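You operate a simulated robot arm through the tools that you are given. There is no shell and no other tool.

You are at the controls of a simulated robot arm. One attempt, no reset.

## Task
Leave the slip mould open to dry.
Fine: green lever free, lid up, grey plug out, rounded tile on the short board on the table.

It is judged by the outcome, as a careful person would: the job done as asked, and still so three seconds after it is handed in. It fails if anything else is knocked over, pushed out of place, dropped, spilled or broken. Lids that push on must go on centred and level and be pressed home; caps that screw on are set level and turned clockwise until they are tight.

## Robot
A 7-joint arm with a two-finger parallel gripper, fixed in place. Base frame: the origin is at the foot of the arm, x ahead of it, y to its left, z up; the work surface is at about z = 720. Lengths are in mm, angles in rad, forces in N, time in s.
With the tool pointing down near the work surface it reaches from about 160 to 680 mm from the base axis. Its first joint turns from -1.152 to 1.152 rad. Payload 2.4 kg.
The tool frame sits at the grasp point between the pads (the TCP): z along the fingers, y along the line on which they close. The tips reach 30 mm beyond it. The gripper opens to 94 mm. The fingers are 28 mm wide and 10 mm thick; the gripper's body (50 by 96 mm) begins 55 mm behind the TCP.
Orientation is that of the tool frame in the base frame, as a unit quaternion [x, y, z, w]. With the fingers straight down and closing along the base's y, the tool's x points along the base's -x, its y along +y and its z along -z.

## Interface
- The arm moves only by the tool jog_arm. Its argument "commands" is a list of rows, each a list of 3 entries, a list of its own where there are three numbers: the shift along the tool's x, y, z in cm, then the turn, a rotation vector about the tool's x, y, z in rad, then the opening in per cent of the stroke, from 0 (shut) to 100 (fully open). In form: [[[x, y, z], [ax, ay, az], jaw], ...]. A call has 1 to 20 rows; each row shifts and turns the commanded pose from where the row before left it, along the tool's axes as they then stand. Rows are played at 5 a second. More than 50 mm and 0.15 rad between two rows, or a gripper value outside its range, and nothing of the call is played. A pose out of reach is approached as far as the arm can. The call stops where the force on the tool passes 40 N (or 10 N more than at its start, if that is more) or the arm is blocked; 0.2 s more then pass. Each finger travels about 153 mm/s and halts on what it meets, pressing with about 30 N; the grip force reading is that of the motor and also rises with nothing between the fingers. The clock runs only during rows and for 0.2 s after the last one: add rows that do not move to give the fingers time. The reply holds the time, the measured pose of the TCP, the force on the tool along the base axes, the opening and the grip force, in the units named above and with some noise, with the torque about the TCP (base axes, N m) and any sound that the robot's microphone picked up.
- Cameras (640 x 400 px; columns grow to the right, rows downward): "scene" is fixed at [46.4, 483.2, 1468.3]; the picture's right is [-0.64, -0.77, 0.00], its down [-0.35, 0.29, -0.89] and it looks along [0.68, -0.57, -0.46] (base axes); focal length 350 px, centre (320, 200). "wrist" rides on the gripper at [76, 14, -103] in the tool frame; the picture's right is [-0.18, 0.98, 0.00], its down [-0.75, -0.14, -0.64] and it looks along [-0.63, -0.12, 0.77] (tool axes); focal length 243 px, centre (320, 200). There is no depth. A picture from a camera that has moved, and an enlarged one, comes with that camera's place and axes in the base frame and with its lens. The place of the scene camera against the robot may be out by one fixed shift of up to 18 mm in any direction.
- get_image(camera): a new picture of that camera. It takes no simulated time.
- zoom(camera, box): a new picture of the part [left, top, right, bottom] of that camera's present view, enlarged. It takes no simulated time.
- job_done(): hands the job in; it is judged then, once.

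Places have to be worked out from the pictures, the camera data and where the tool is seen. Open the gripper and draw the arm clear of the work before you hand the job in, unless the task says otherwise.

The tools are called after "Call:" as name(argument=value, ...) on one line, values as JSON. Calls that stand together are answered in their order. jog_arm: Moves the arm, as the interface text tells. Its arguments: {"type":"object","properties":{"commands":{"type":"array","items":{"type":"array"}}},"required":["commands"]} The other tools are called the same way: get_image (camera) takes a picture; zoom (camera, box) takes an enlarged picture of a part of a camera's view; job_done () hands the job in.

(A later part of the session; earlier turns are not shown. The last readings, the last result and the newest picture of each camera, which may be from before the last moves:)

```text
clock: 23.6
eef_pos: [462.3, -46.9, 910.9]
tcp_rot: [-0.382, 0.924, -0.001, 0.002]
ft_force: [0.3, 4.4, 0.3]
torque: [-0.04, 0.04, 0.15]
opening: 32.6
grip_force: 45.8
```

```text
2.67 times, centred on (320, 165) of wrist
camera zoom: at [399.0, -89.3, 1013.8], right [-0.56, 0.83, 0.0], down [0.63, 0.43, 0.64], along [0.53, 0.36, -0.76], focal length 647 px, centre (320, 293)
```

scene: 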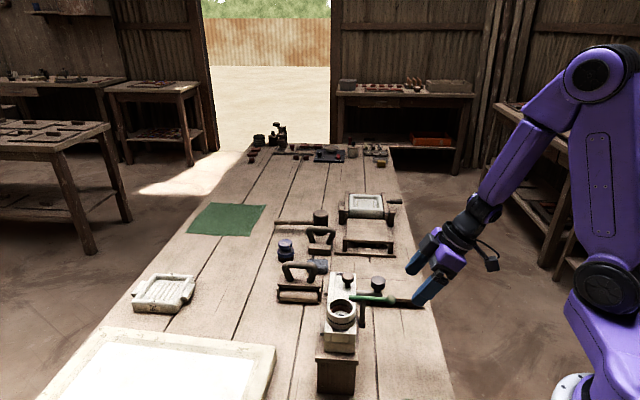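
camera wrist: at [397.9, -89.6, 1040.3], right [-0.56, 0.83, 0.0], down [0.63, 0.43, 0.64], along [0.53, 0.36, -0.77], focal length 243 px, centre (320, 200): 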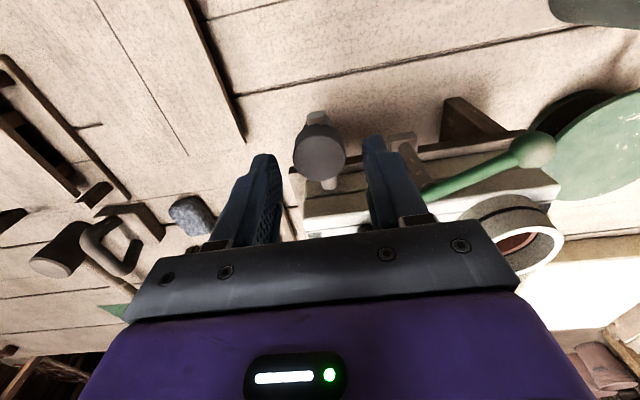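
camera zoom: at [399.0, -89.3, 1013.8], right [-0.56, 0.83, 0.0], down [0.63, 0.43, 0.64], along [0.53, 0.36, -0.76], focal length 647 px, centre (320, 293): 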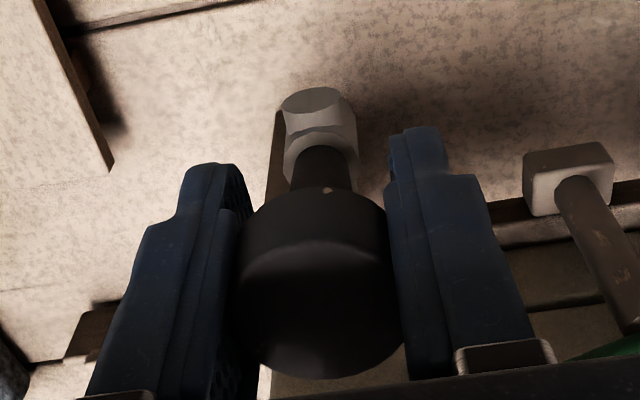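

Side load is gone and the stem is visibly coming out of its cup. Continue pulling up.

Call:
jog_arm(commands=[[[0, 0, -0.8], [0, 0, 0], 15], [[0, 0, -0.8], [0, 0, 0], 15], [[0, 0, -1.2], [0, 0, 0], 15], [[0, 0, -2], [0, 0, 0], 15], [[0, 0, -2], [0, 0, 0], 15], [[0, 0, 0], [0, 0, 0], 15]])

Call:
get_image(camera="wrist")

Call:
zoom(camera="scene", box=[300, 230, 460, 340])

```text
clock: 24.0
eef_pos: [461.4, -46.4, 916.4]
tcp_rot: [-0.382, 0.924, -0.001, 0.001]
ft_force: [10.2, -2.5, -18.8]
torque: [0.0, 0.88, -0.04]
opening: 33.0
grip_force: 44.5
stopped in row 2: the force on the tool passed its limit at 50 N (the readings are from after the stop); the commanded pose is now the measured one
```

```text
taken
camera wrist: at [399.0, -89.6, 1018.6], right [-0.56, 0.83, 0.0], down [0.63, 0.43, 0.64], along [0.53, 0.36, -0.77], focal length 243 px, centre (320, 200)
```

wrist: 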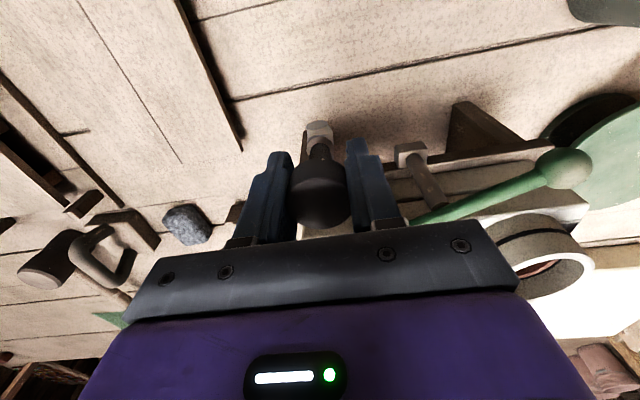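

```text
3.64 times, centred on (380, 285) of scene
camera zoom: at [46.8, 483.1, 1468.3], right [-0.64, -0.77, 0.0], down [-0.35, 0.29, -0.89], along [0.68, -0.57, -0.46], focal length 1274 px, centre (102, -109)
```

zoom: 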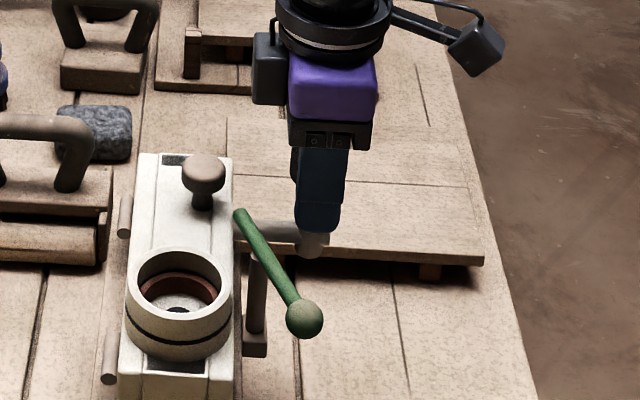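

After about 26 mm of travel the pull met firm resistance. I wait in place and look at the readings before deciding whether it binds or is at the end of its travel.

Call:
jog_arm(commands=[[[0, 0, 0], [0, 0, 0], 15], [[0, 0, 0], [0, 0, 0], 15]])

Call:
zoom(camera="wrist", box=[270, 100, 370, 220])

Call:
zoom(camera="scene", box=[350, 250, 410, 310])

```text
clock: 24.6
eef_pos: [462.7, -45.9, 915.2]
tcp_rot: [-0.382, 0.924, -0.001, 0.001]
ft_force: [8.4, -2.7, -18.6]
torque: [0.01, 0.11, -0.05]
opening: 32.5
grip_force: 45.6
```

```text
3.33 times, centred on (320, 160) of wrist
camera zoom: at [398.9, -89.6, 1018.7], right [-0.56, 0.83, 0.0], down [0.63, 0.43, 0.64], along [0.53, 0.36, -0.77], focal length 809 px, centre (320, 333)
```

zoom: 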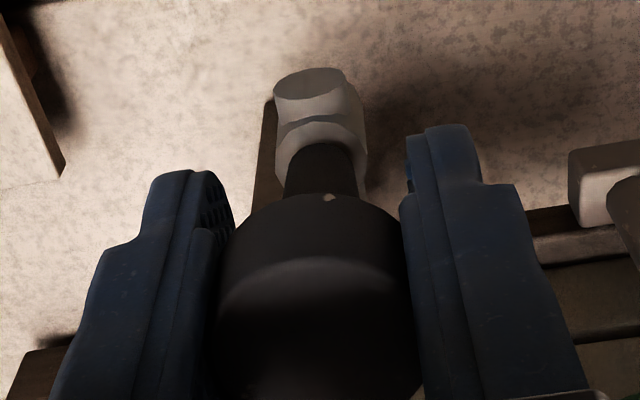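

```text
6.67 times, centred on (380, 280) of scene
camera zoom: at [46.9, 483.1, 1468.4], right [-0.64, -0.77, 0.0], down [-0.35, 0.29, -0.89], along [0.68, -0.57, -0.46], focal length 2336 px, centre (-80, -333)
```

zoom: 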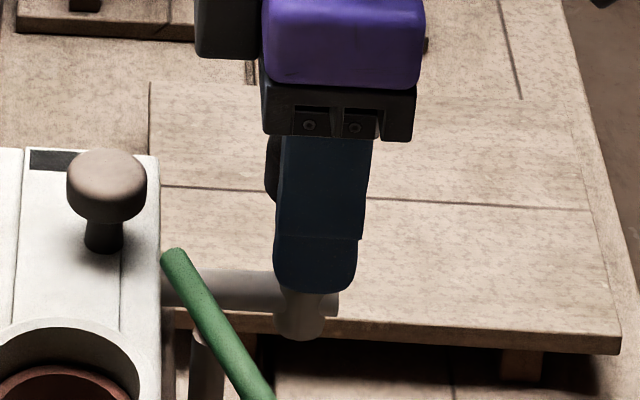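

Force grew only at about z 913 and up, which looks like an end stop. I ease down 3 mm and read the force again.

Call:
jog_arm(commands=[[[0, 0, 0.3], [0, 0, 0], 15], [[0, 0, 0], [0, 0, 0], 15]])

Call:
jog_arm(commands=[[[0, 0, -0.2], [0, 0, 0], 15], [[0, 0, 0], [0, 0, 0], 15]])

```text
clock: 25.2
eef_pos: [463.1, -46.0, 912.6]
tcp_rot: [-0.381, 0.924, 0.0, 0.001]
ft_force: [2.2, -3.3, 0.4]
torque: [0.03, 0.04, -0.01]
opening: 32.6
grip_force: 44.8
```

```text
clock: 25.8
eef_pos: [462.3, -46.9, 914.3]
tcp_rot: [-0.381, 0.924, -0.001, 0.0]
ft_force: [2.4, -8.0, -2.6]
torque: [0.03, 0.05, 0.01]
opening: 32.6
grip_force: 44.3
```

Consistent end stop around z 914, i.e. 24 mm of free travel. I'll stay at the top of the travel, open gently, and see whether the plug stays up.

Call:
jog_arm(commands=[[[0, 0, 0], [0, 0, 0], 36], [[0, 0, 0], [0, 0, 0], 45], [[0, 0, 0], [0, 0, 0], 50], [[0, 0, 0], [0, 0, 0], 50]])

Call:
zoom(camera="wrist", box=[220, 90, 420, 240])

Call:
zoom(camera="scene", box=[350, 250, 410, 310])

```text
clock: 26.8
eef_pos: [461.8, -45.5, 914.0]
tcp_rot: [-0.382, 0.924, 0.0, 0.001]
ft_force: [-0.3, -0.3, -0.3]
torque: [-0.03, -0.01, -0.02]
opening: 46.9
grip_force: 0.1
```

```text
2.67 times, centred on (320, 165) of wrist
camera zoom: at [399.0, -88.8, 1017.6], right [-0.56, 0.83, 0.0], down [0.63, 0.43, 0.64], along [0.53, 0.36, -0.77], focal length 647 px, centre (320, 293)
```

zoom: 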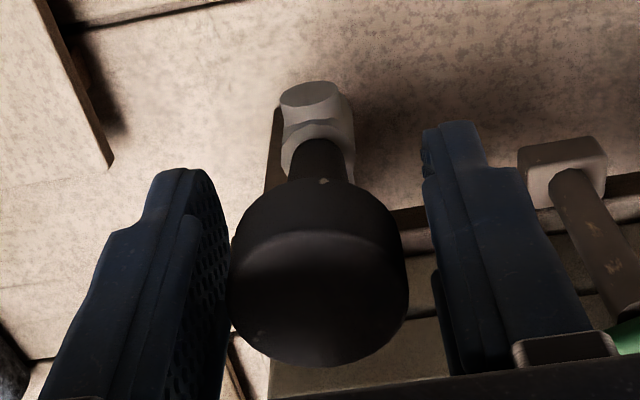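

```text
6.67 times, centred on (380, 280) of scene
camera zoom: at [46.4, 483.2, 1468.3], right [-0.64, -0.77, 0.0], down [-0.35, 0.29, -0.89], along [0.68, -0.57, -0.46], focal length 2336 px, centre (-80, -333)
```

zoom: 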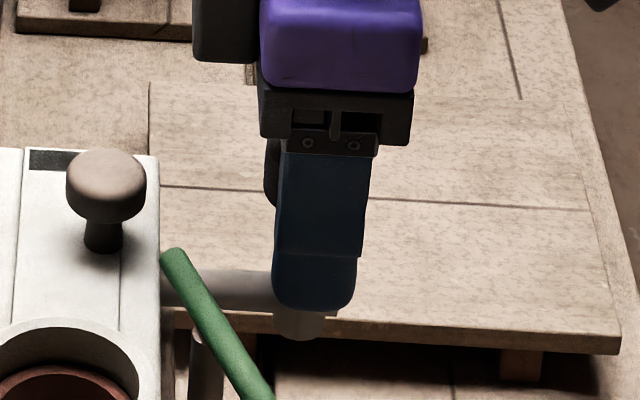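

The plug stays raised on its own. I lift the gripper clear and check it.

Call:
jog_arm(commands=[[[0, 0, 0], [0, 0, 0], 55], [[0, 0, -3], [0, 0, 0], 55], [[0, 0, -4], [0, 0, 0], 55], [[0, 0, -4], [0, 0, 0], 55], [[0, 0, -2], [0, 0, 0], 55], [[0, 0, 0], [0, 0, 0], 55]])

Call:
zoom(camera="wrist", box=[200, 40, 480, 240])

Call:
zoom(camera="scene", box=[300, 230, 460, 340])

```text
clock: 28.2
eef_pos: [464.2, -47.8, 1043.8]
tcp_rot: [-0.382, 0.924, 0.001, 0.001]
ft_force: [-0.6, -0.6, -0.2]
torque: [-0.01, -0.02, -0.02]
opening: 51.6
grip_force: 0.1
```

```text
2.00 times, centred on (340, 140) of wrist
camera zoom: at [399.3, -91.0, 1147.1], right [-0.56, 0.83, 0.0], down [0.63, 0.43, 0.64], along [0.53, 0.36, -0.77], focal length 485 px, centre (280, 320)
```

zoom: 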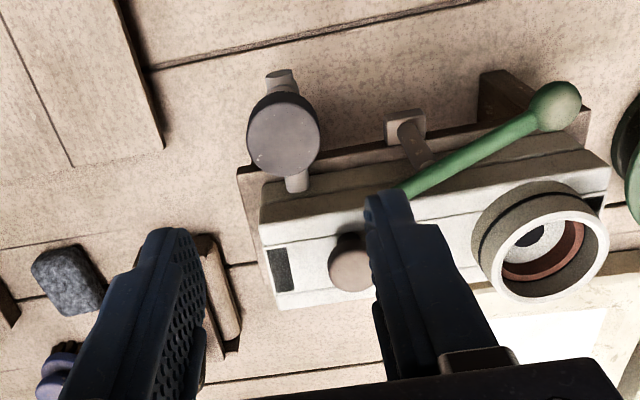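

```text
3.64 times, centred on (380, 285) of scene
camera zoom: at [46.3, 483.2, 1468.3], right [-0.64, -0.77, 0.0], down [-0.35, 0.29, -0.89], along [0.68, -0.57, -0.46], focal length 1274 px, centre (102, -109)
```

zoom: 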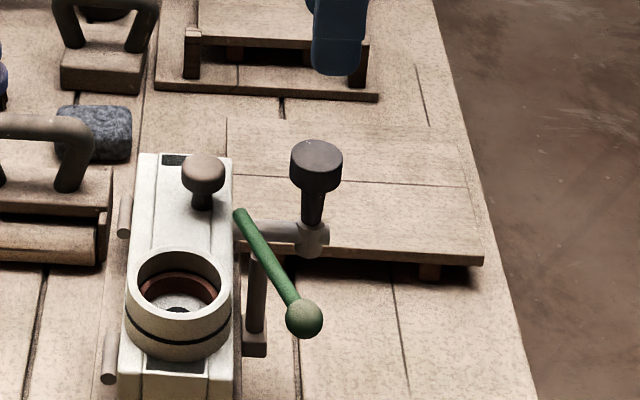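

The plug stands about 24 mm out of its cup and holds there. Now the lid: knob around (494.5, 23, top 930), hinge barrels on the far long side. I move above the knob.

Call:
jog_arm(commands=[[[-3.57, 1.43, 0], [0, 0, 0], 50], [[-3.57, 1.43, 0], [0, 0, 0], 50], [[0, 0, 3], [0, 0, 0], 50], [[0, 0, 2.8], [0, 0, 0], 50], [[0, 0, 0], [0, 0, 0], 50]])

Call:
get_image(camera="wrist")

Call:
zoom(camera="wrist", box=[220, 90, 420, 240])

Call:
zoom(camera="scene", box=[300, 230, 460, 340])

```text
clock: 29.4
eef_pos: [492.4, 23.3, 987.8]
tcp_rot: [-0.382, 0.924, 0.0, 0.001]
ft_force: [0.1, 0.0, -0.3]
torque: [0.0, 0.03, 0.03]
opening: 47.1
grip_force: 0.0
```

```text
taken
camera wrist: at [428.2, -18.8, 1090.6], right [-0.56, 0.83, 0.0], down [0.63, 0.43, 0.64], along [0.53, 0.36, -0.77], focal length 243 px, centre (320, 200)
```

wrist: 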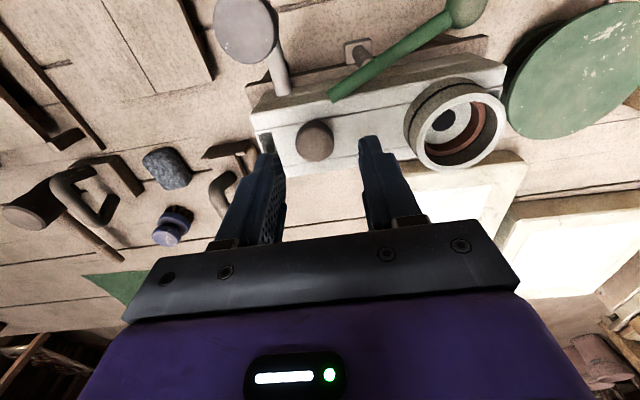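

```text
2.67 times, centred on (320, 165) of wrist
camera zoom: at [428.2, -18.8, 1090.6], right [-0.56, 0.83, 0.0], down [0.63, 0.43, 0.64], along [0.53, 0.36, -0.77], focal length 647 px, centre (320, 293)
```

zoom: 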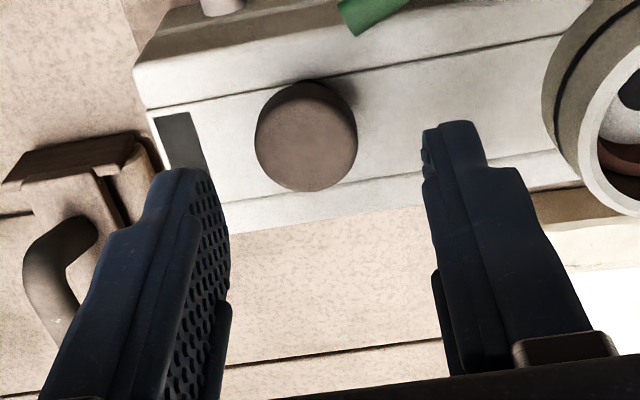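

```text
3.64 times, centred on (380, 285) of scene
camera zoom: at [46.4, 483.2, 1468.3], right [-0.64, -0.77, 0.0], down [-0.35, 0.29, -0.89], along [0.68, -0.57, -0.46], focal length 1274 px, centre (102, -109)
```

zoom: 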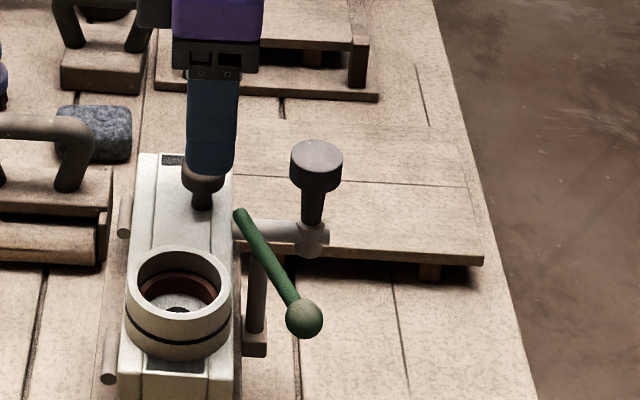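

Knob top centre refined to about (497, 24.5, 926), 28 mm wide. I go down so the fingertips cover only the cap (tips stay above the lid), then look again.

Call:
jog_arm(commands=[[[-0.44, -0.27, 1.5], [0, 0, 0], 50], [[0, 0, 1.5], [0, 0, 0], 50], [[0, 0, 1.5], [0, 0, 0], 50], [[0, 0, 0], [0, 0, 0], 50]])

Call:
zoom(camera="wrist", box=[220, 90, 420, 240])

Call:
zoom(camera="scene", box=[320, 240, 400, 300])

```text
clock: 30.4
eef_pos: [497.1, 26.1, 942.8]
tcp_rot: [-0.382, 0.924, 0.0, 0.001]
ft_force: [-0.3, -0.2, -0.2]
torque: [-0.03, -0.01, 0.01]
opening: 46.8
grip_force: 0.0
```

```text
2.67 times, centred on (320, 165) of wrist
camera zoom: at [434.0, -17.0, 1045.0], right [-0.56, 0.83, 0.0], down [0.63, 0.43, 0.64], along [0.53, 0.36, -0.77], focal length 647 px, centre (320, 293)
```

zoom: 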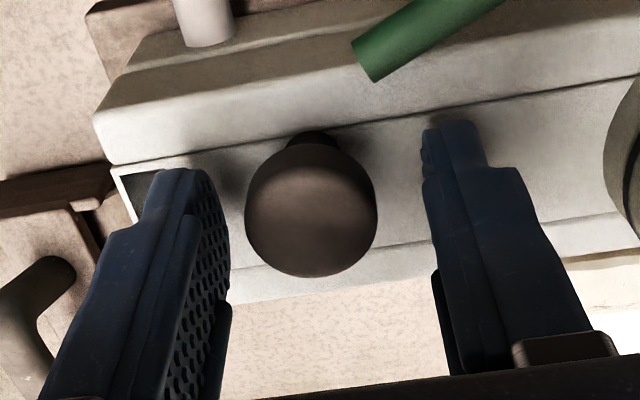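

```text
6.67 times, centred on (360, 270) of scene
camera zoom: at [46.4, 483.2, 1468.3], right [-0.64, -0.77, 0.0], down [-0.35, 0.29, -0.89], along [0.68, -0.57, -0.46], focal length 2336 px, centre (53, -267)
```

zoom: 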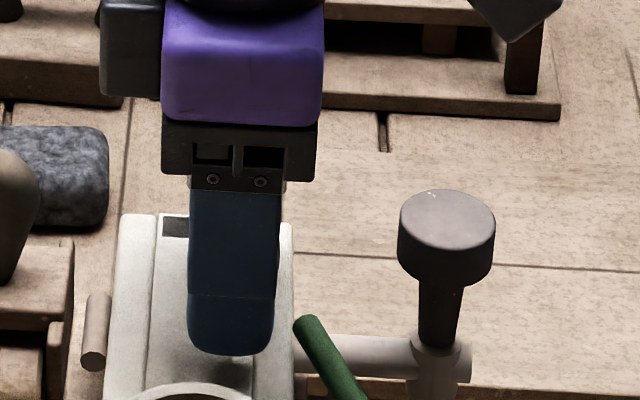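

Tips are beside the cap with clearance above the lid. Close on the knob.

Call:
jog_arm(commands=[[[0, 0, 0.1], [0, 0, 0], 25], [[0, 0, 0], [0, 0, 0], 15], [[0, 0, 0], [0, 0, 0], 15]])

Call:
zoom(camera="wrist", box=[220, 90, 420, 240])

```text
clock: 31.2
eef_pos: [497.5, 24.6, 942.7]
tcp_rot: [-0.381, 0.925, 0.0, 0.002]
ft_force: [3.9, -6.9, 16.7]
torque: [-0.11, -0.12, 0.02]
opening: 27.2
grip_force: 45.6
```

```text
2.67 times, centred on (320, 165) of wrist
camera zoom: at [434.6, -18.1, 1044.6], right [-0.56, 0.83, 0.0], down [0.63, 0.43, 0.65], along [0.54, 0.36, -0.76], focal length 647 px, centre (320, 293)
```

zoom: 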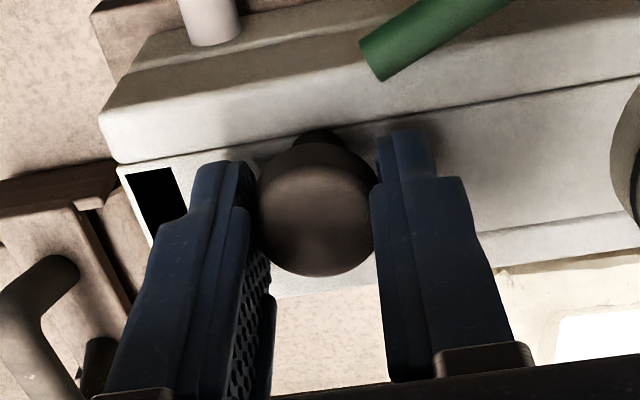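

The knob is held at 27 mm. I start the opening arc about the estimated hinge line with two small steps and watch the forces.

Call:
jog_arm(commands=[[[-0.2, 0, -0.3], [0, 0, 0], 10], [[-0.23, 0, -0.25], [0, 0, 0], 10], [[-0.24, 0, -0.24], [0, 0, 0], 10], [[0, 0, 0], [0, 0, 0], 10]])

Call:
zoom(camera="wrist", box=[220, 90, 420, 240])

Call:
zoom(camera="scene", box=[300, 230, 460, 340])

```text
clock: 32.2
eef_pos: [503.0, 29.0, 950.3]
tcp_rot: [-0.382, 0.924, 0.0, 0.001]
ft_force: [6.8, -14.2, -8.5]
torque: [-0.64, 0.2, 0.07]
opening: 27.5
grip_force: 44.5
```

```text
2.67 times, centred on (320, 165) of wrist
camera zoom: at [439.2, -13.9, 1052.5], right [-0.56, 0.83, 0.0], down [0.63, 0.43, 0.64], along [0.53, 0.36, -0.77], focal length 647 px, centre (320, 293)
```

zoom: 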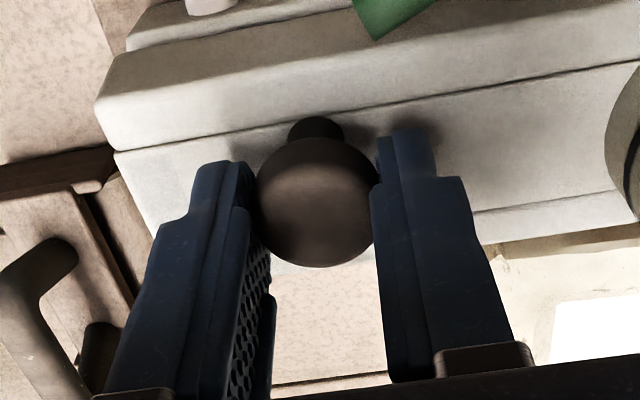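

```text
3.64 times, centred on (380, 285) of scene
camera zoom: at [46.7, 482.8, 1468.5], right [-0.64, -0.77, 0.0], down [-0.35, 0.29, -0.89], along [0.68, -0.57, -0.46], focal length 1274 px, centre (102, -109)
```

zoom: 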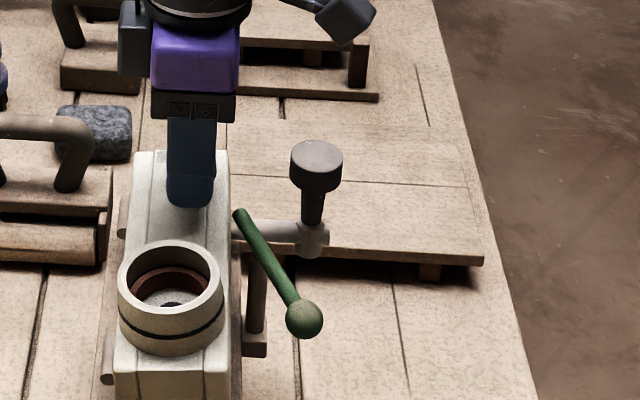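

The lid is swinging up (collar moved up and away). I continue on the arc with a small sideways correction for the side load.

Call:
jog_arm(commands=[[[-0.5, -0.15, -0.4], [0, 0, 0], 10], [[-0.54, 0, -0.35], [0, 0, 0], 10], [[-0.56, 0, -0.3], [0, 0, 0], 10], [[0, 0, 0], [0, 0, 0], 10]])

Call:
zoom(camera="wrist", box=[220, 90, 420, 240])

Call:
zoom(camera="scene", box=[300, 230, 460, 340])

```text
clock: 33.2
eef_pos: [512.6, 38.8, 959.3]
tcp_rot: [-0.382, 0.924, 0.001, -0.001]
ft_force: [-12.3, -18.6, 1.3]
torque: [-1.27, 1.12, 0.01]
opening: 27.4
grip_force: 45.3
```

```text
2.67 times, centred on (320, 165) of wrist
camera zoom: at [450.1, -3.5, 1062.9], right [-0.56, 0.83, 0.0], down [0.64, 0.43, 0.64], along [0.53, 0.36, -0.77], focal length 647 px, centre (320, 293)
```

zoom: 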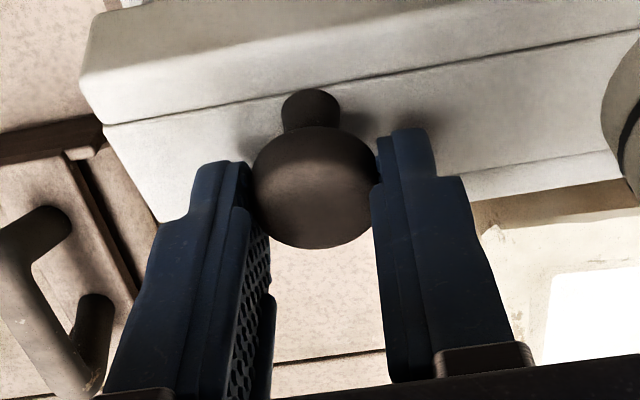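

```text
3.64 times, centred on (380, 285) of scene
camera zoom: at [46.0, 482.7, 1468.5], right [-0.64, -0.77, 0.0], down [-0.35, 0.29, -0.89], along [0.68, -0.57, -0.46], focal length 1274 px, centre (102, -109)
```

zoom: 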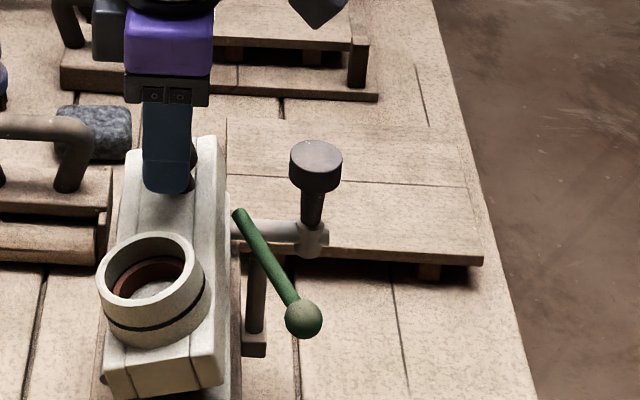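

The lid is about 25–30° open; the pads resist pivoting on the knob (torque 1.7 N·m), so I tilt the tool along with the lid about the knob to relieve it.

Call:
jog_arm(commands=[[[-0.22, 0, 0.01], [0, 0.1, 0], 10], [[-0.22, 0, 0.01], [0, 0.1, 0], 10], [[0, 0, 0], [0, 0, 0], 10]])

Call:
zoom(camera="wrist", box=[220, 90, 420, 240])

Call:
zoom(camera="scene", box=[300, 230, 460, 340])

```text
clock: 34.0
eef_pos: [518.7, 45.9, 960.3]
tcp_rot: [-0.381, 0.92, -0.039, -0.088]
ft_force: [12.9, 10.7, 8.2]
torque: [0.95, -1.04, 0.06]
opening: 28.1
grip_force: 44.9
```

```text
2.67 times, centred on (320, 165) of wrist
camera zoom: at [470.9, 18.1, 1075.5], right [-0.57, 0.82, -0.04], down [0.71, 0.51, 0.49], along [0.42, 0.25, -0.87], focal length 647 px, centre (320, 293)
```

zoom: 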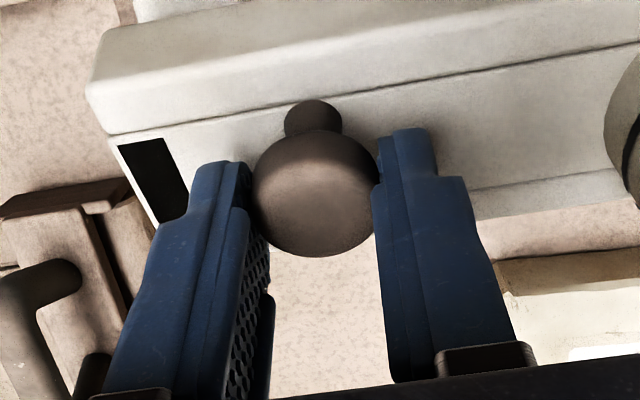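

```text
3.64 times, centred on (380, 285) of scene
camera zoom: at [46.5, 483.4, 1468.3], right [-0.64, -0.77, 0.0], down [-0.35, 0.29, -0.89], along [0.68, -0.57, -0.46], focal length 1274 px, centre (102, -109)
```

zoom: 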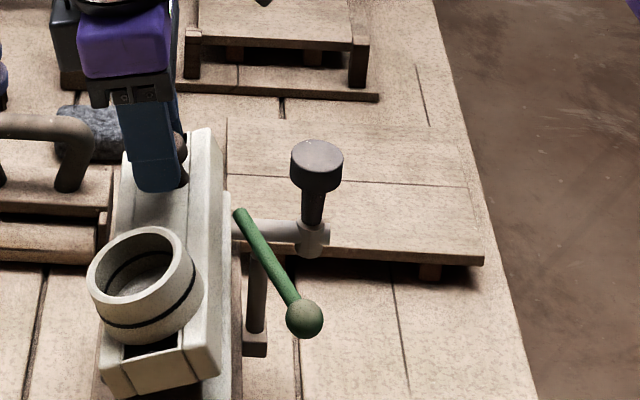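

Torque has reversed, so tool tilt and lid stay in step now. I continue with rigid rotation steps about the hinge.

Call:
jog_arm(commands=[[[-0.28, 0, -0.15], [0, 0, 0], 10], [[-0.28, 0, -0.14], [0, 0, 0], 10], [[-0.38, 0, -0.14], [0, 0.05, 0], 10], [[-0.38, 0, -0.14], [0, 0.05, 0], 10], [[0, 0, 0], [0, 0, 0], 10]])

Call:
zoom(camera="wrist", box=[220, 90, 420, 240])

Call:
zoom(camera="scene", box=[300, 230, 460, 340])

```text
clock: 35.2
eef_pos: [526.3, 52.9, 959.8]
tcp_rot: [-0.377, 0.914, -0.058, -0.14]
ft_force: [-6.4, 0.5, -3.3]
torque: [-0.15, 0.35, -0.08]
opening: 27.0
grip_force: 44.9
```

```text
2.67 times, centred on (320, 165) of wrist
camera zoom: at [486.9, 33.1, 1082.2], right [-0.57, 0.82, -0.05], down [0.75, 0.54, 0.39], along [0.35, 0.18, -0.92], focal length 647 px, centre (320, 293)
```

zoom: 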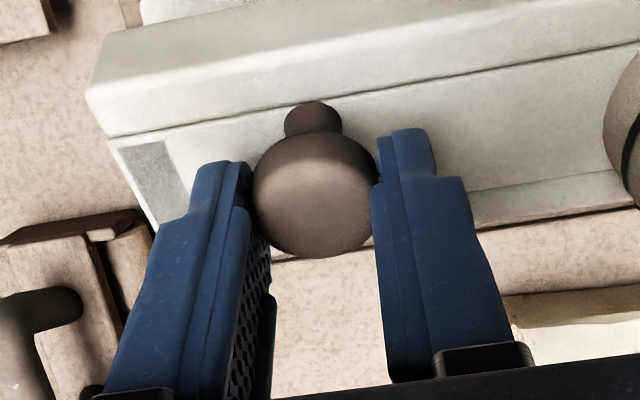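

```text
3.64 times, centred on (380, 285) of scene
camera zoom: at [46.2, 483.2, 1468.3], right [-0.64, -0.77, 0.0], down [-0.35, 0.29, -0.89], along [0.68, -0.57, -0.46], focal length 1274 px, centre (102, -109)
```

zoom: 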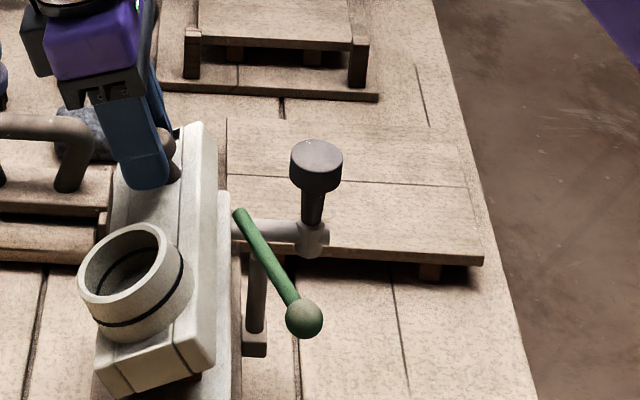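

Scene picture shows the lid at about 30°, hinge line estimated at b≈416 (diagonal), z≈876. Loads are low, so I continue with rigid rotation about that line.

Call:
jog_arm(commands=[[[-0.4, 0, -0.14], [0, 0.05, 0], 10], [[-0.4, 0, -0.14], [0, 0.05, 0], 10], [[-0.4, 0, -0.14], [0, 0.05, 0], 10], [[-0.4, 0, -0.14], [0, 0.05, 0], 10], [[0, 0, 0], [0, 0, 0], 10]])

Call:
zoom(camera="wrist", box=[220, 90, 420, 240])

Call:
zoom(camera="scene", box=[300, 230, 460, 340])

```text
clock: 36.4
eef_pos: [538.2, 64.6, 961.3]
tcp_rot: [-0.369, 0.895, -0.095, -0.231]
ft_force: [-17.4, -6.3, -10.3]
torque: [-0.84, 0.97, -0.16]
opening: 27.5
grip_force: 45.1
```

```text
2.67 times, centred on (320, 165) of wrist
camera zoom: at [516.9, 62.9, 1088.3], right [-0.58, 0.81, -0.09], down [0.79, 0.58, 0.2], along [0.21, 0.05, -0.98], focal length 647 px, centre (320, 293)
```

zoom: 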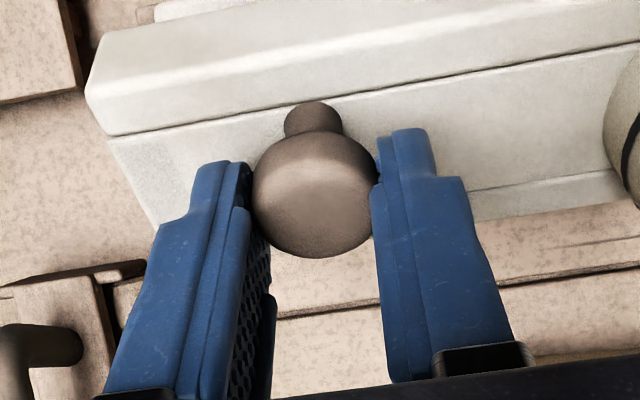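

```text
3.64 times, centred on (380, 285) of scene
camera zoom: at [46.0, 483.1, 1468.4], right [-0.64, -0.77, 0.0], down [-0.35, 0.29, -0.89], along [0.68, -0.57, -0.46], focal length 1274 px, centre (102, -109)
```

zoom: 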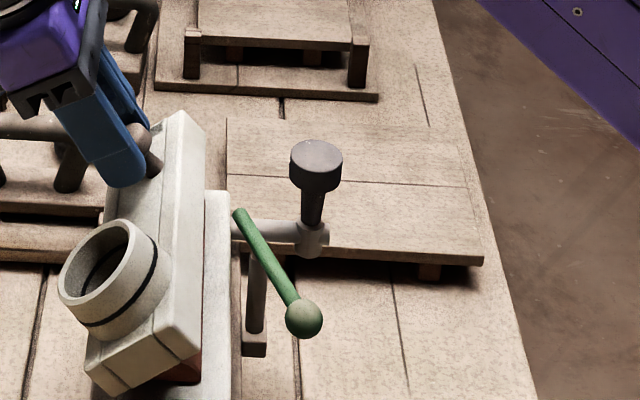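

The lid and tool are moving together, at roughly 43°. I continue with slightly shorter displacement per turn to reduce the load.

Call:
jog_arm(commands=[[[-0.34, 0, -0.08], [0, 0.05, 0], 10], [[-0.36, 0, -0.11], [0, 0.05, 0], 10], [[-0.36, 0, -0.12], [0, 0.05, 0], 10], [[-0.37, 0, -0.12], [0, 0.05, 0], 10], [[0, 0, 0], [0, 0, 0], 10]])

Call:
zoom(camera="wrist", box=[220, 90, 420, 240])

Call:
zoom(camera="scene", box=[300, 230, 460, 340])

```text
clock: 37.6
eef_pos: [550.7, 75.6, 957.7]
tcp_rot: [-0.359, 0.868, -0.132, -0.315]
ft_force: [-3.3, 3.9, 11.3]
torque: [-0.13, 0.26, -0.05]
opening: 27.0
grip_force: 44.9
```

```text
2.67 times, centred on (320, 165) of wrist
camera zoom: at [545.2, 92.0, 1086.0], right [-0.59, 0.79, -0.12], down [0.8, 0.6, 0.01], along [0.08, -0.09, -0.99], focal length 647 px, centre (320, 293)
```

zoom: 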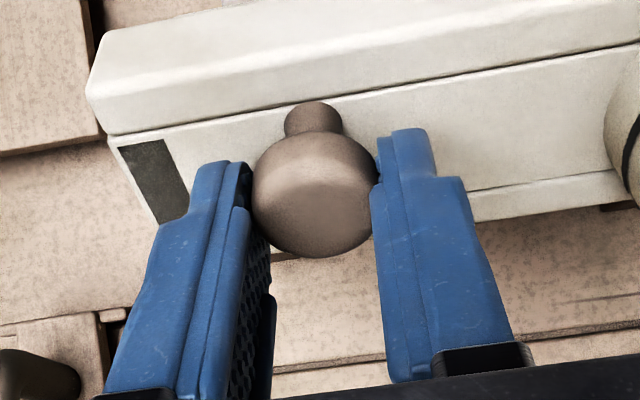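

```text
3.64 times, centred on (380, 285) of scene
camera zoom: at [46.0, 483.3, 1468.3], right [-0.64, -0.77, 0.0], down [-0.35, 0.29, -0.89], along [0.68, -0.57, -0.46], focal length 1274 px, centre (102, -109)
```

zoom: 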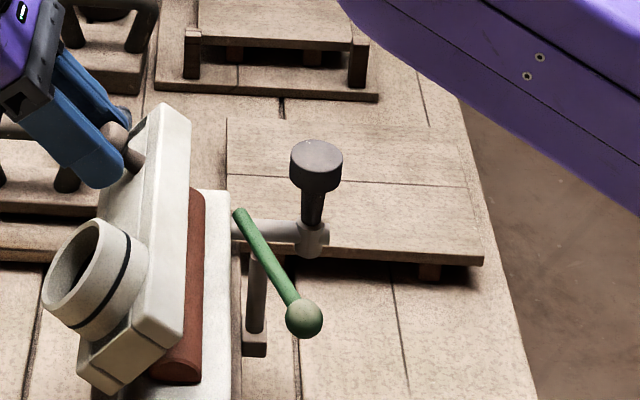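

The lid is at ~57° and a red-brown rounded tile is visible in the mould. Loads are low; I continue.

Call:
jog_arm(commands=[[[-0.37, 0, -0.1], [0, 0.05, 0], 10], [[-0.37, 0, -0.11], [0, 0.05, 0], 10], [[-0.37, 0, -0.12], [0, 0.05, 0], 10], [[-0.37, 0, -0.12], [0, 0.05, 0], 10], [[0, 0, 0], [0, 0, 0], 10]])

Call:
get_image(camera="wrist")

Call:
zoom(camera="scene", box=[260, 230, 420, 340])

```text
clock: 38.8
eef_pos: [548.1, 74.8, 950.0]
tcp_rot: [-0.343, 0.834, -0.166, -0.399]
ft_force: [13.0, 6.0, 4.3]
torque: [0.7, -0.68, 0.03]
opening: 27.3
grip_force: 45.3
out of reach, approached as far as the arm can: row 4
```

```text
taken
camera wrist: at [561.6, 108.4, 1073.8], right [-0.61, 0.78, -0.15], down [0.79, 0.59, -0.19], along [-0.06, -0.23, -0.97], focal length 243 px, centre (320, 200)
```

wrist: 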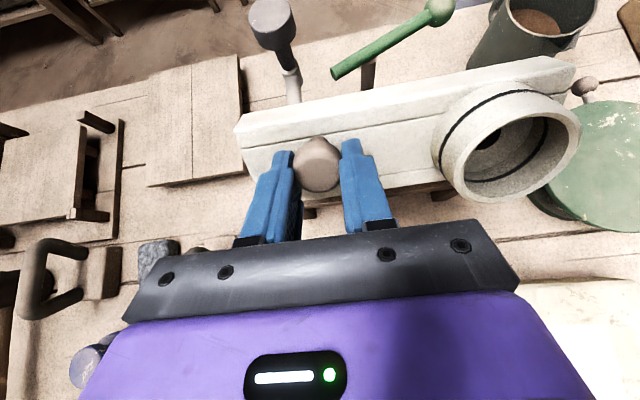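

```text
3.64 times, centred on (340, 285) of scene
camera zoom: at [46.6, 483.3, 1468.3], right [-0.64, -0.77, 0.0], down [-0.35, 0.29, -0.89], along [0.68, -0.57, -0.46], focal length 1274 px, centre (247, -109)
```

zoom: 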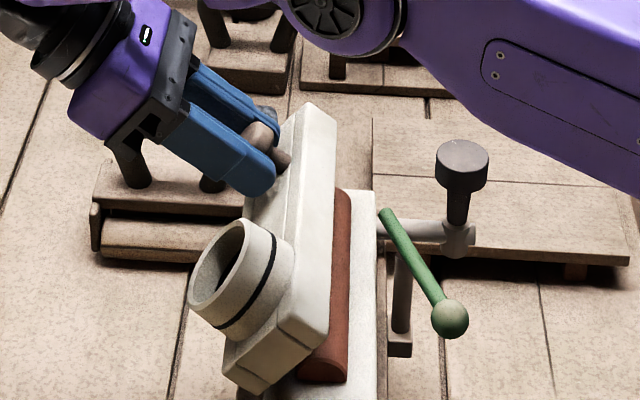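

The arm reached its limit in this tilt; the lid is at about 58°. I tilt the tool back around the knob (letting the pads slip) while holding the knob in place.

Call:
jog_arm(commands=[[[0.22, 0, 0.01], [0, -0.1, 0], 10], [[0.22, 0, 0.01], [0, -0.1, 0], 10], [[0, 0, 0], [0, 0, 0], 10]])

Call:
get_image(camera="wrist")

Call:
zoom(camera="scene", box=[260, 230, 420, 340])

```text
clock: 39.6
eef_pos: [544.9, 69.9, 953.1]
tcp_rot: [-0.357, 0.869, -0.13, -0.318]
ft_force: [-12.9, -14.4, -8.3]
torque: [-0.85, 0.86, 0.0]
opening: 27.4
grip_force: 45.4
```

```text
taken
camera wrist: at [540.3, 86.3, 1081.2], right [-0.59, 0.8, -0.12], down [0.8, 0.6, 0.0], along [0.07, -0.09, -0.99], focal length 243 px, centre (320, 200)
```

wrist: 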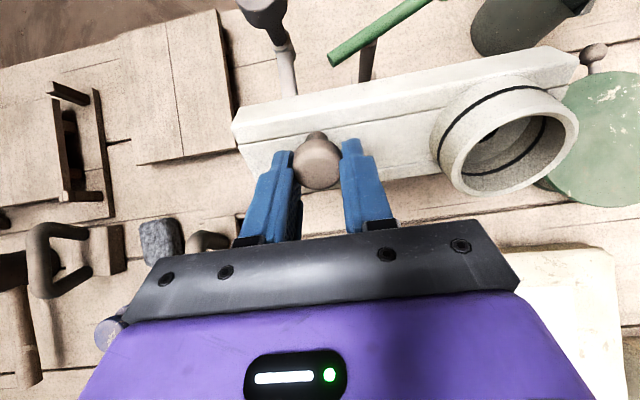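

```text
3.64 times, centred on (340, 285) of scene
camera zoom: at [46.2, 482.8, 1468.5], right [-0.64, -0.77, 0.0], down [-0.35, 0.29, -0.89], along [0.68, -0.57, -0.46], focal length 1274 px, centre (247, -109)
```

zoom: 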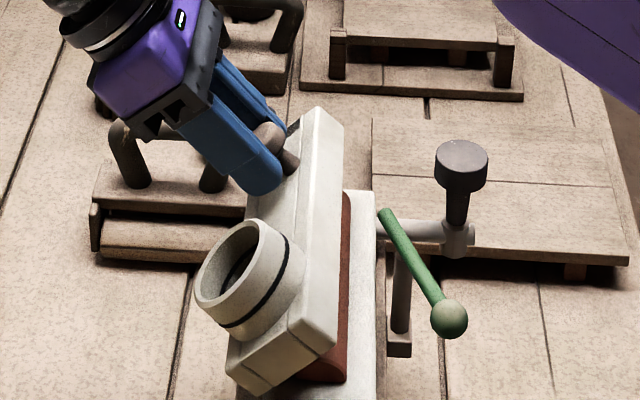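

The lid followed back a little; grip friction is strong. I keep un-tilting while pushing the knob forward so the pads slip.

Call:
jog_arm(commands=[[[0.0, 0, -0.1], [0, -0.08, 0], 20], [[0.0, 0, -0.1], [0, -0.08, 0], 20], [[0.0, 0, -0.1], [0, -0.08, 0], 20], [[0, 0, 0], [0, 0, 0], 20]])

Call:
get_image(camera="wrist")

Call:
zoom(camera="scene", box=[260, 230, 420, 340])

```text
clock: 40.6
eef_pos: [545.5, 72.1, 956.4]
tcp_rot: [-0.371, 0.9, -0.089, -0.21]
ft_force: [-5.4, -20.4, 6.6]
torque: [-1.14, 1.0, 0.09]
opening: 27.3
grip_force: 45.4
```

```text
taken
camera wrist: at [519.9, 66.9, 1084.0], right [-0.58, 0.81, -0.08], down [0.78, 0.58, 0.24], along [0.24, 0.07, -0.97], focal length 243 px, centre (320, 200)
```

wrist: 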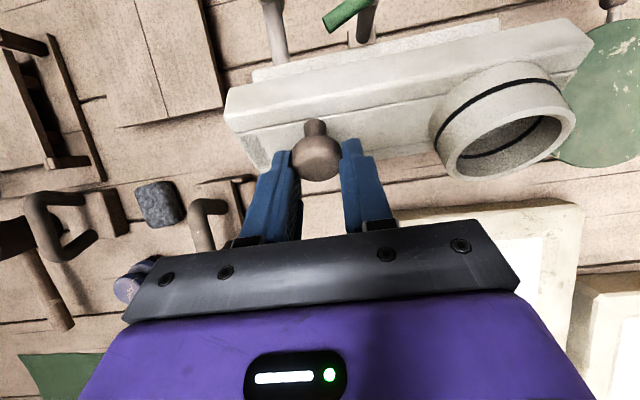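

```text
3.64 times, centred on (340, 285) of scene
camera zoom: at [46.1, 482.6, 1468.5], right [-0.64, -0.77, 0.0], down [-0.35, 0.29, -0.89], along [0.68, -0.57, -0.46], focal length 1274 px, centre (247, -109)
```

zoom: 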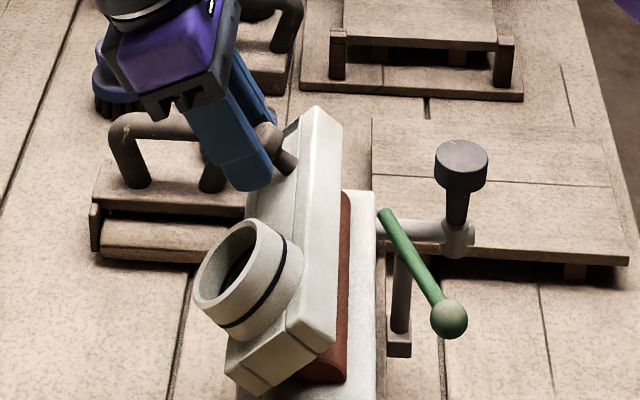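

The pads slipped as wanted (tool tilt now 0.46 rad, lid still ~53°). I repeat to gain more un-tilt.

Call:
jog_arm(commands=[[[0.1, 0, -0.06], [0, -0.08, 0], 20], [[0.1, 0, -0.06], [0, -0.08, 0], 20], [[0.12, 0, -0.03], [0, -0.08, 0], 20], [[0.12, 0, -0.03], [0, -0.08, 0], 20], [[0.12, 0, -0.03], [0, -0.08, 0], 20], [[0, 0, 0], [0, 0, 0], 20]])

Call:
get_image(camera="wrist")

Call:
zoom(camera="scene", box=[260, 230, 420, 340])

```text
clock: 42.0
eef_pos: [543.8, 69.4, 960.0]
tcp_rot: [-0.383, 0.923, -0.012, -0.024]
ft_force: [3.9, -16.2, 19.3]
torque: [-0.9, 0.49, 0.27]
opening: 25.6
grip_force: 44.9
```

```text
taken
camera wrist: at [484.2, 31.4, 1067.8], right [-0.56, 0.83, -0.01], down [0.66, 0.46, 0.6], along [0.5, 0.33, -0.8], focal length 243 px, centre (320, 200)
```

wrist: 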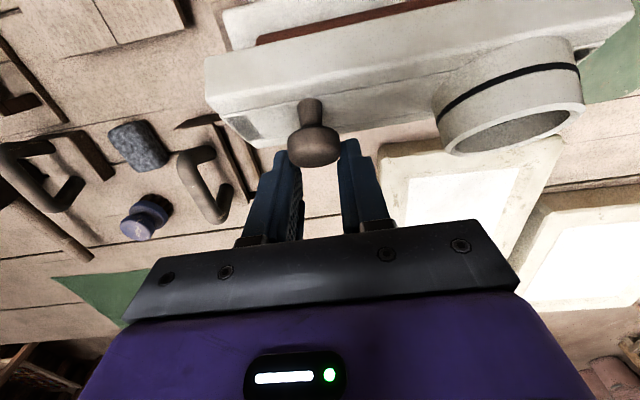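

```text
3.64 times, centred on (340, 285) of scene
camera zoom: at [46.1, 482.7, 1468.5], right [-0.64, -0.77, 0.0], down [-0.35, 0.29, -0.89], along [0.68, -0.57, -0.46], focal length 1274 px, centre (247, -109)
```

zoom: 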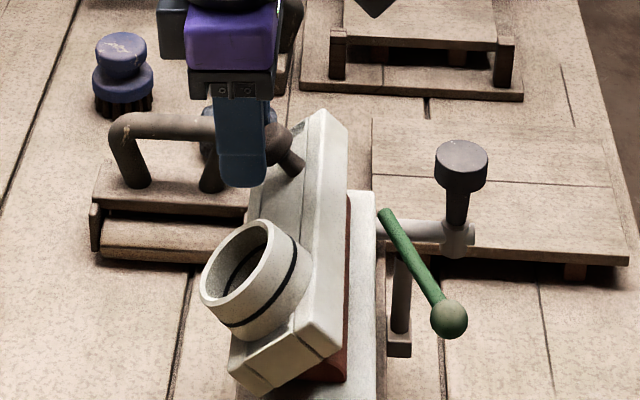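

The lid's centre of mass should pass the hinge at roughly 65°, so I only need ~15° more before gravity holds it open. I rotate the tool with the lid again from this less-tilted posture.

Call:
jog_arm(commands=[[[-0.17, 0, 0.08], [0, 0.08, 0], 10], [[-0.17, 0, 0.08], [0, 0.08, 0], 10], [[-0.4, 0, 0.05], [0, 0.05, 0], 10], [[-0.4, 0, 0.05], [0, 0.05, 0], 10], [[0, 0, 0], [0, 0, 0], 10]])

Call:
get_image(camera="wrist")

Call:
zoom(camera="scene", box=[260, 230, 420, 340])

```text
clock: 43.2
eef_pos: [553.9, 80.1, 955.0]
tcp_rot: [-0.378, 0.913, -0.062, -0.139]
ft_force: [27.0, -0.8, 4.1]
torque: [0.74, -1.22, 0.44]
opening: 25.2
grip_force: 45.2
```

```text
taken
camera wrist: at [514.3, 62.2, 1076.5], right [-0.57, 0.82, -0.06], down [0.74, 0.55, 0.39], along [0.35, 0.17, -0.92], focal length 243 px, centre (320, 200)
```

wrist: 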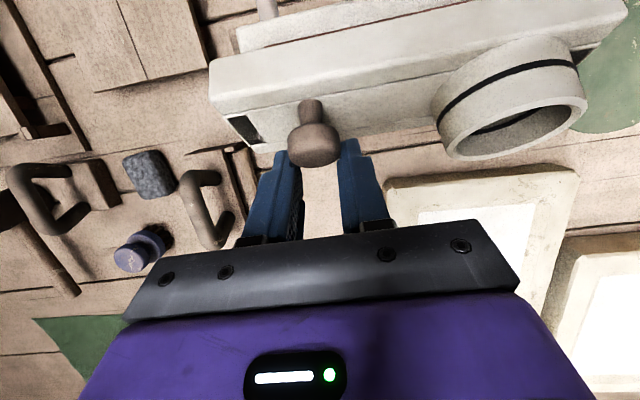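

```text
3.64 times, centred on (340, 285) of scene
camera zoom: at [47.0, 483.1, 1468.3], right [-0.64, -0.77, 0.0], down [-0.35, 0.29, -0.89], along [0.68, -0.57, -0.46], focal length 1274 px, centre (247, -109)
```

zoom: 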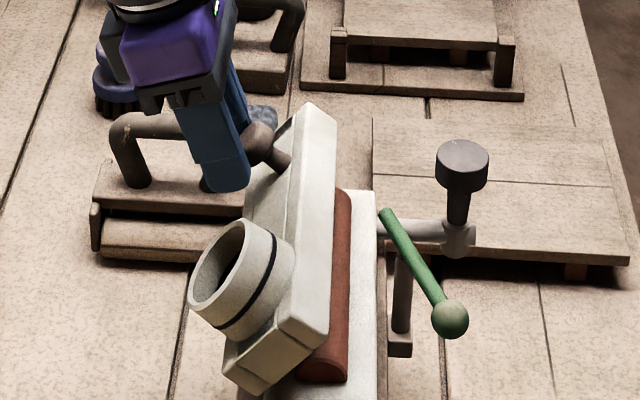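

The lid is at roughly 60°. The remaining load says the knob wants to go forward, so I shift it forward in small steps without turning.

Call:
jog_arm(commands=[[[-0.3, 0, 0], [0, 0, 0], 10], [[-0.3, 0, 0], [0, 0, 0], 10], [[0, 0, 0], [0, 0, 0], 10]])

Call:
zoom(camera="wrist", box=[220, 60, 420, 210])

Call:
zoom(camera="scene", box=[260, 230, 420, 340])

```text
clock: 44.0
eef_pos: [555.0, 80.2, 954.3]
tcp_rot: [-0.375, 0.913, -0.062, -0.146]
ft_force: [10.0, -10.3, 28.0]
torque: [-0.72, 0.46, 0.24]
opening: 25.4
grip_force: 44.7
```

```text
2.67 times, centred on (320, 135) of wrist
camera zoom: at [516.7, 63.8, 1076.7], right [-0.57, 0.82, -0.06], down [0.75, 0.55, 0.37], along [0.34, 0.17, -0.93], focal length 647 px, centre (320, 373)
```

zoom: 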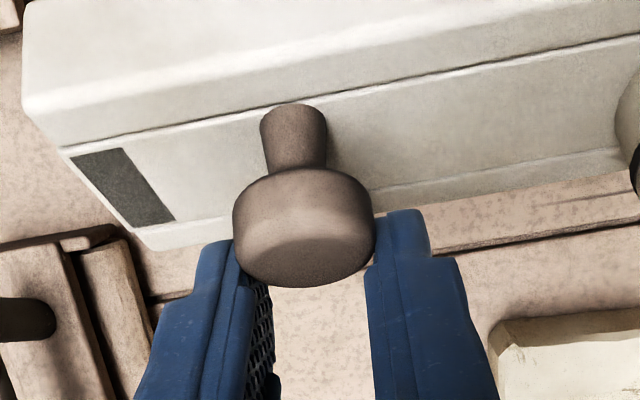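

```text
3.64 times, centred on (340, 285) of scene
camera zoom: at [46.2, 482.8, 1468.5], right [-0.64, -0.77, 0.0], down [-0.35, 0.29, -0.89], along [0.68, -0.57, -0.46], focal length 1274 px, centre (247, -109)
```

zoom: 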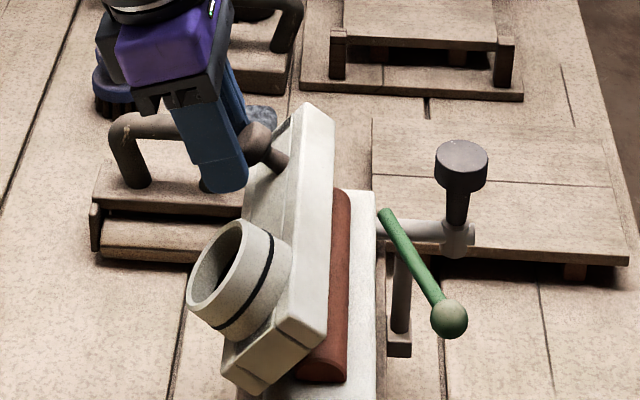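

Loads are within limits; the tool just presses the knob slightly downward. I raise a touch and continue turning with the lid.

Call:
jog_arm(commands=[[[-0.15, 0, -0.12], [0, 0.07, 0], 10], [[-0.38, 0, 0.0], [0, 0.05, 0], 10], [[-0.38, 0, 0.02], [0, 0.05, 0], 10], [[0, 0, 0], [0, 0, 0], 10]])

Call:
zoom(camera="wrist", box=[220, 60, 420, 210])

Call:
zoom(camera="scene", box=[260, 230, 420, 340])

```text
clock: 45.0
eef_pos: [562.3, 89.2, 948.9]
tcp_rot: [-0.372, 0.898, -0.092, -0.217]
ft_force: [27.7, -3.5, -12.0]
torque: [1.15, -1.26, 0.51]
opening: 25.3
grip_force: 45.0
```

```text
2.67 times, centred on (320, 135) of wrist
camera zoom: at [538.4, 85.8, 1075.9], right [-0.58, 0.81, -0.09], down [0.78, 0.58, 0.22], along [0.23, 0.06, -0.97], focal length 647 px, centre (320, 373)
```

zoom: 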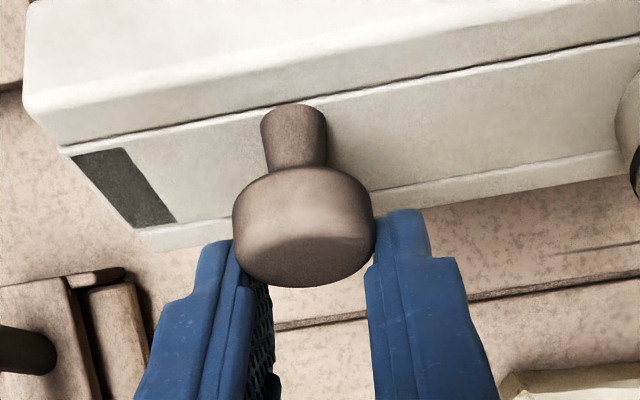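

```text
3.64 times, centred on (340, 285) of scene
camera zoom: at [47.3, 483.1, 1468.3], right [-0.64, -0.77, 0.0], down [-0.35, 0.29, -0.89], along [0.68, -0.57, -0.46], focal length 1274 px, centre (247, -109)
```

zoom: 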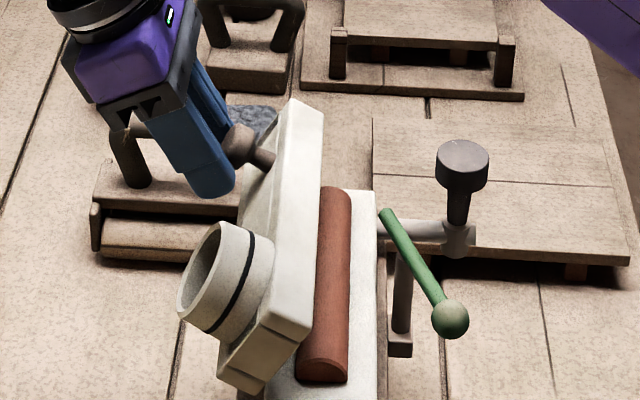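

Lid at ~68–70°; the tool is now being pushed forward, so I follow forward without turning.

Call:
jog_arm(commands=[[[-0.35, 0, 0.02], [0, 0, 0], 10], [[-0.3, 0, 0.02], [0, 0.02, 0], 10], [[-0.3, 0, 0.02], [0, 0.02, 0], 10], [[0, 0, 0], [0, 0, 0], 10]])

Call:
zoom(camera="wrist", box=[220, 60, 420, 210])

Call:
zoom(camera="scene", box=[260, 230, 420, 340])

```text
clock: 46.0
eef_pos: [565.9, 92.3, 946.7]
tcp_rot: [-0.366, 0.892, -0.1, -0.244]
ft_force: [1.9, -14.5, 6.1]
torque: [-0.63, 0.62, 0.16]
opening: 25.3
grip_force: 44.9
```

```text
2.67 times, centred on (320, 135) of wrist
camera zoom: at [546.8, 93.3, 1074.4], right [-0.58, 0.81, -0.09], down [0.79, 0.59, 0.17], along [0.19, 0.02, -0.98], focal length 647 px, centre (320, 373)
```

zoom: 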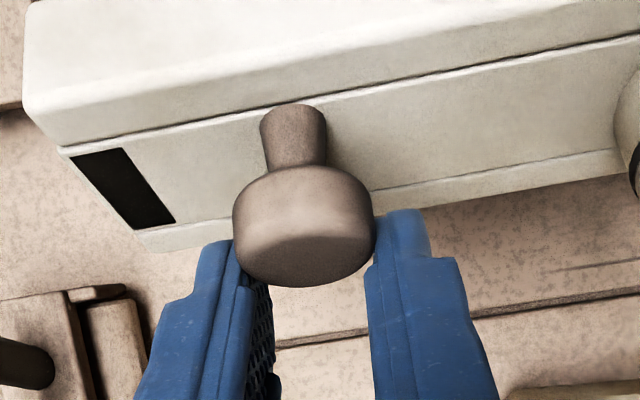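

```text
3.64 times, centred on (340, 285) of scene
camera zoom: at [46.3, 482.8, 1468.5], right [-0.64, -0.77, 0.0], down [-0.35, 0.29, -0.89], along [0.68, -0.57, -0.46], focal length 1274 px, centre (247, -109)
```

zoom: 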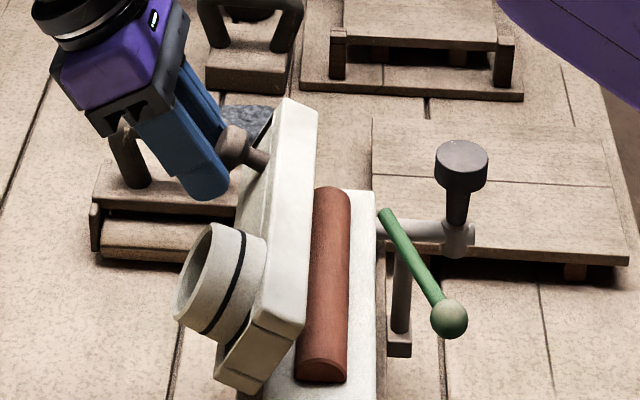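

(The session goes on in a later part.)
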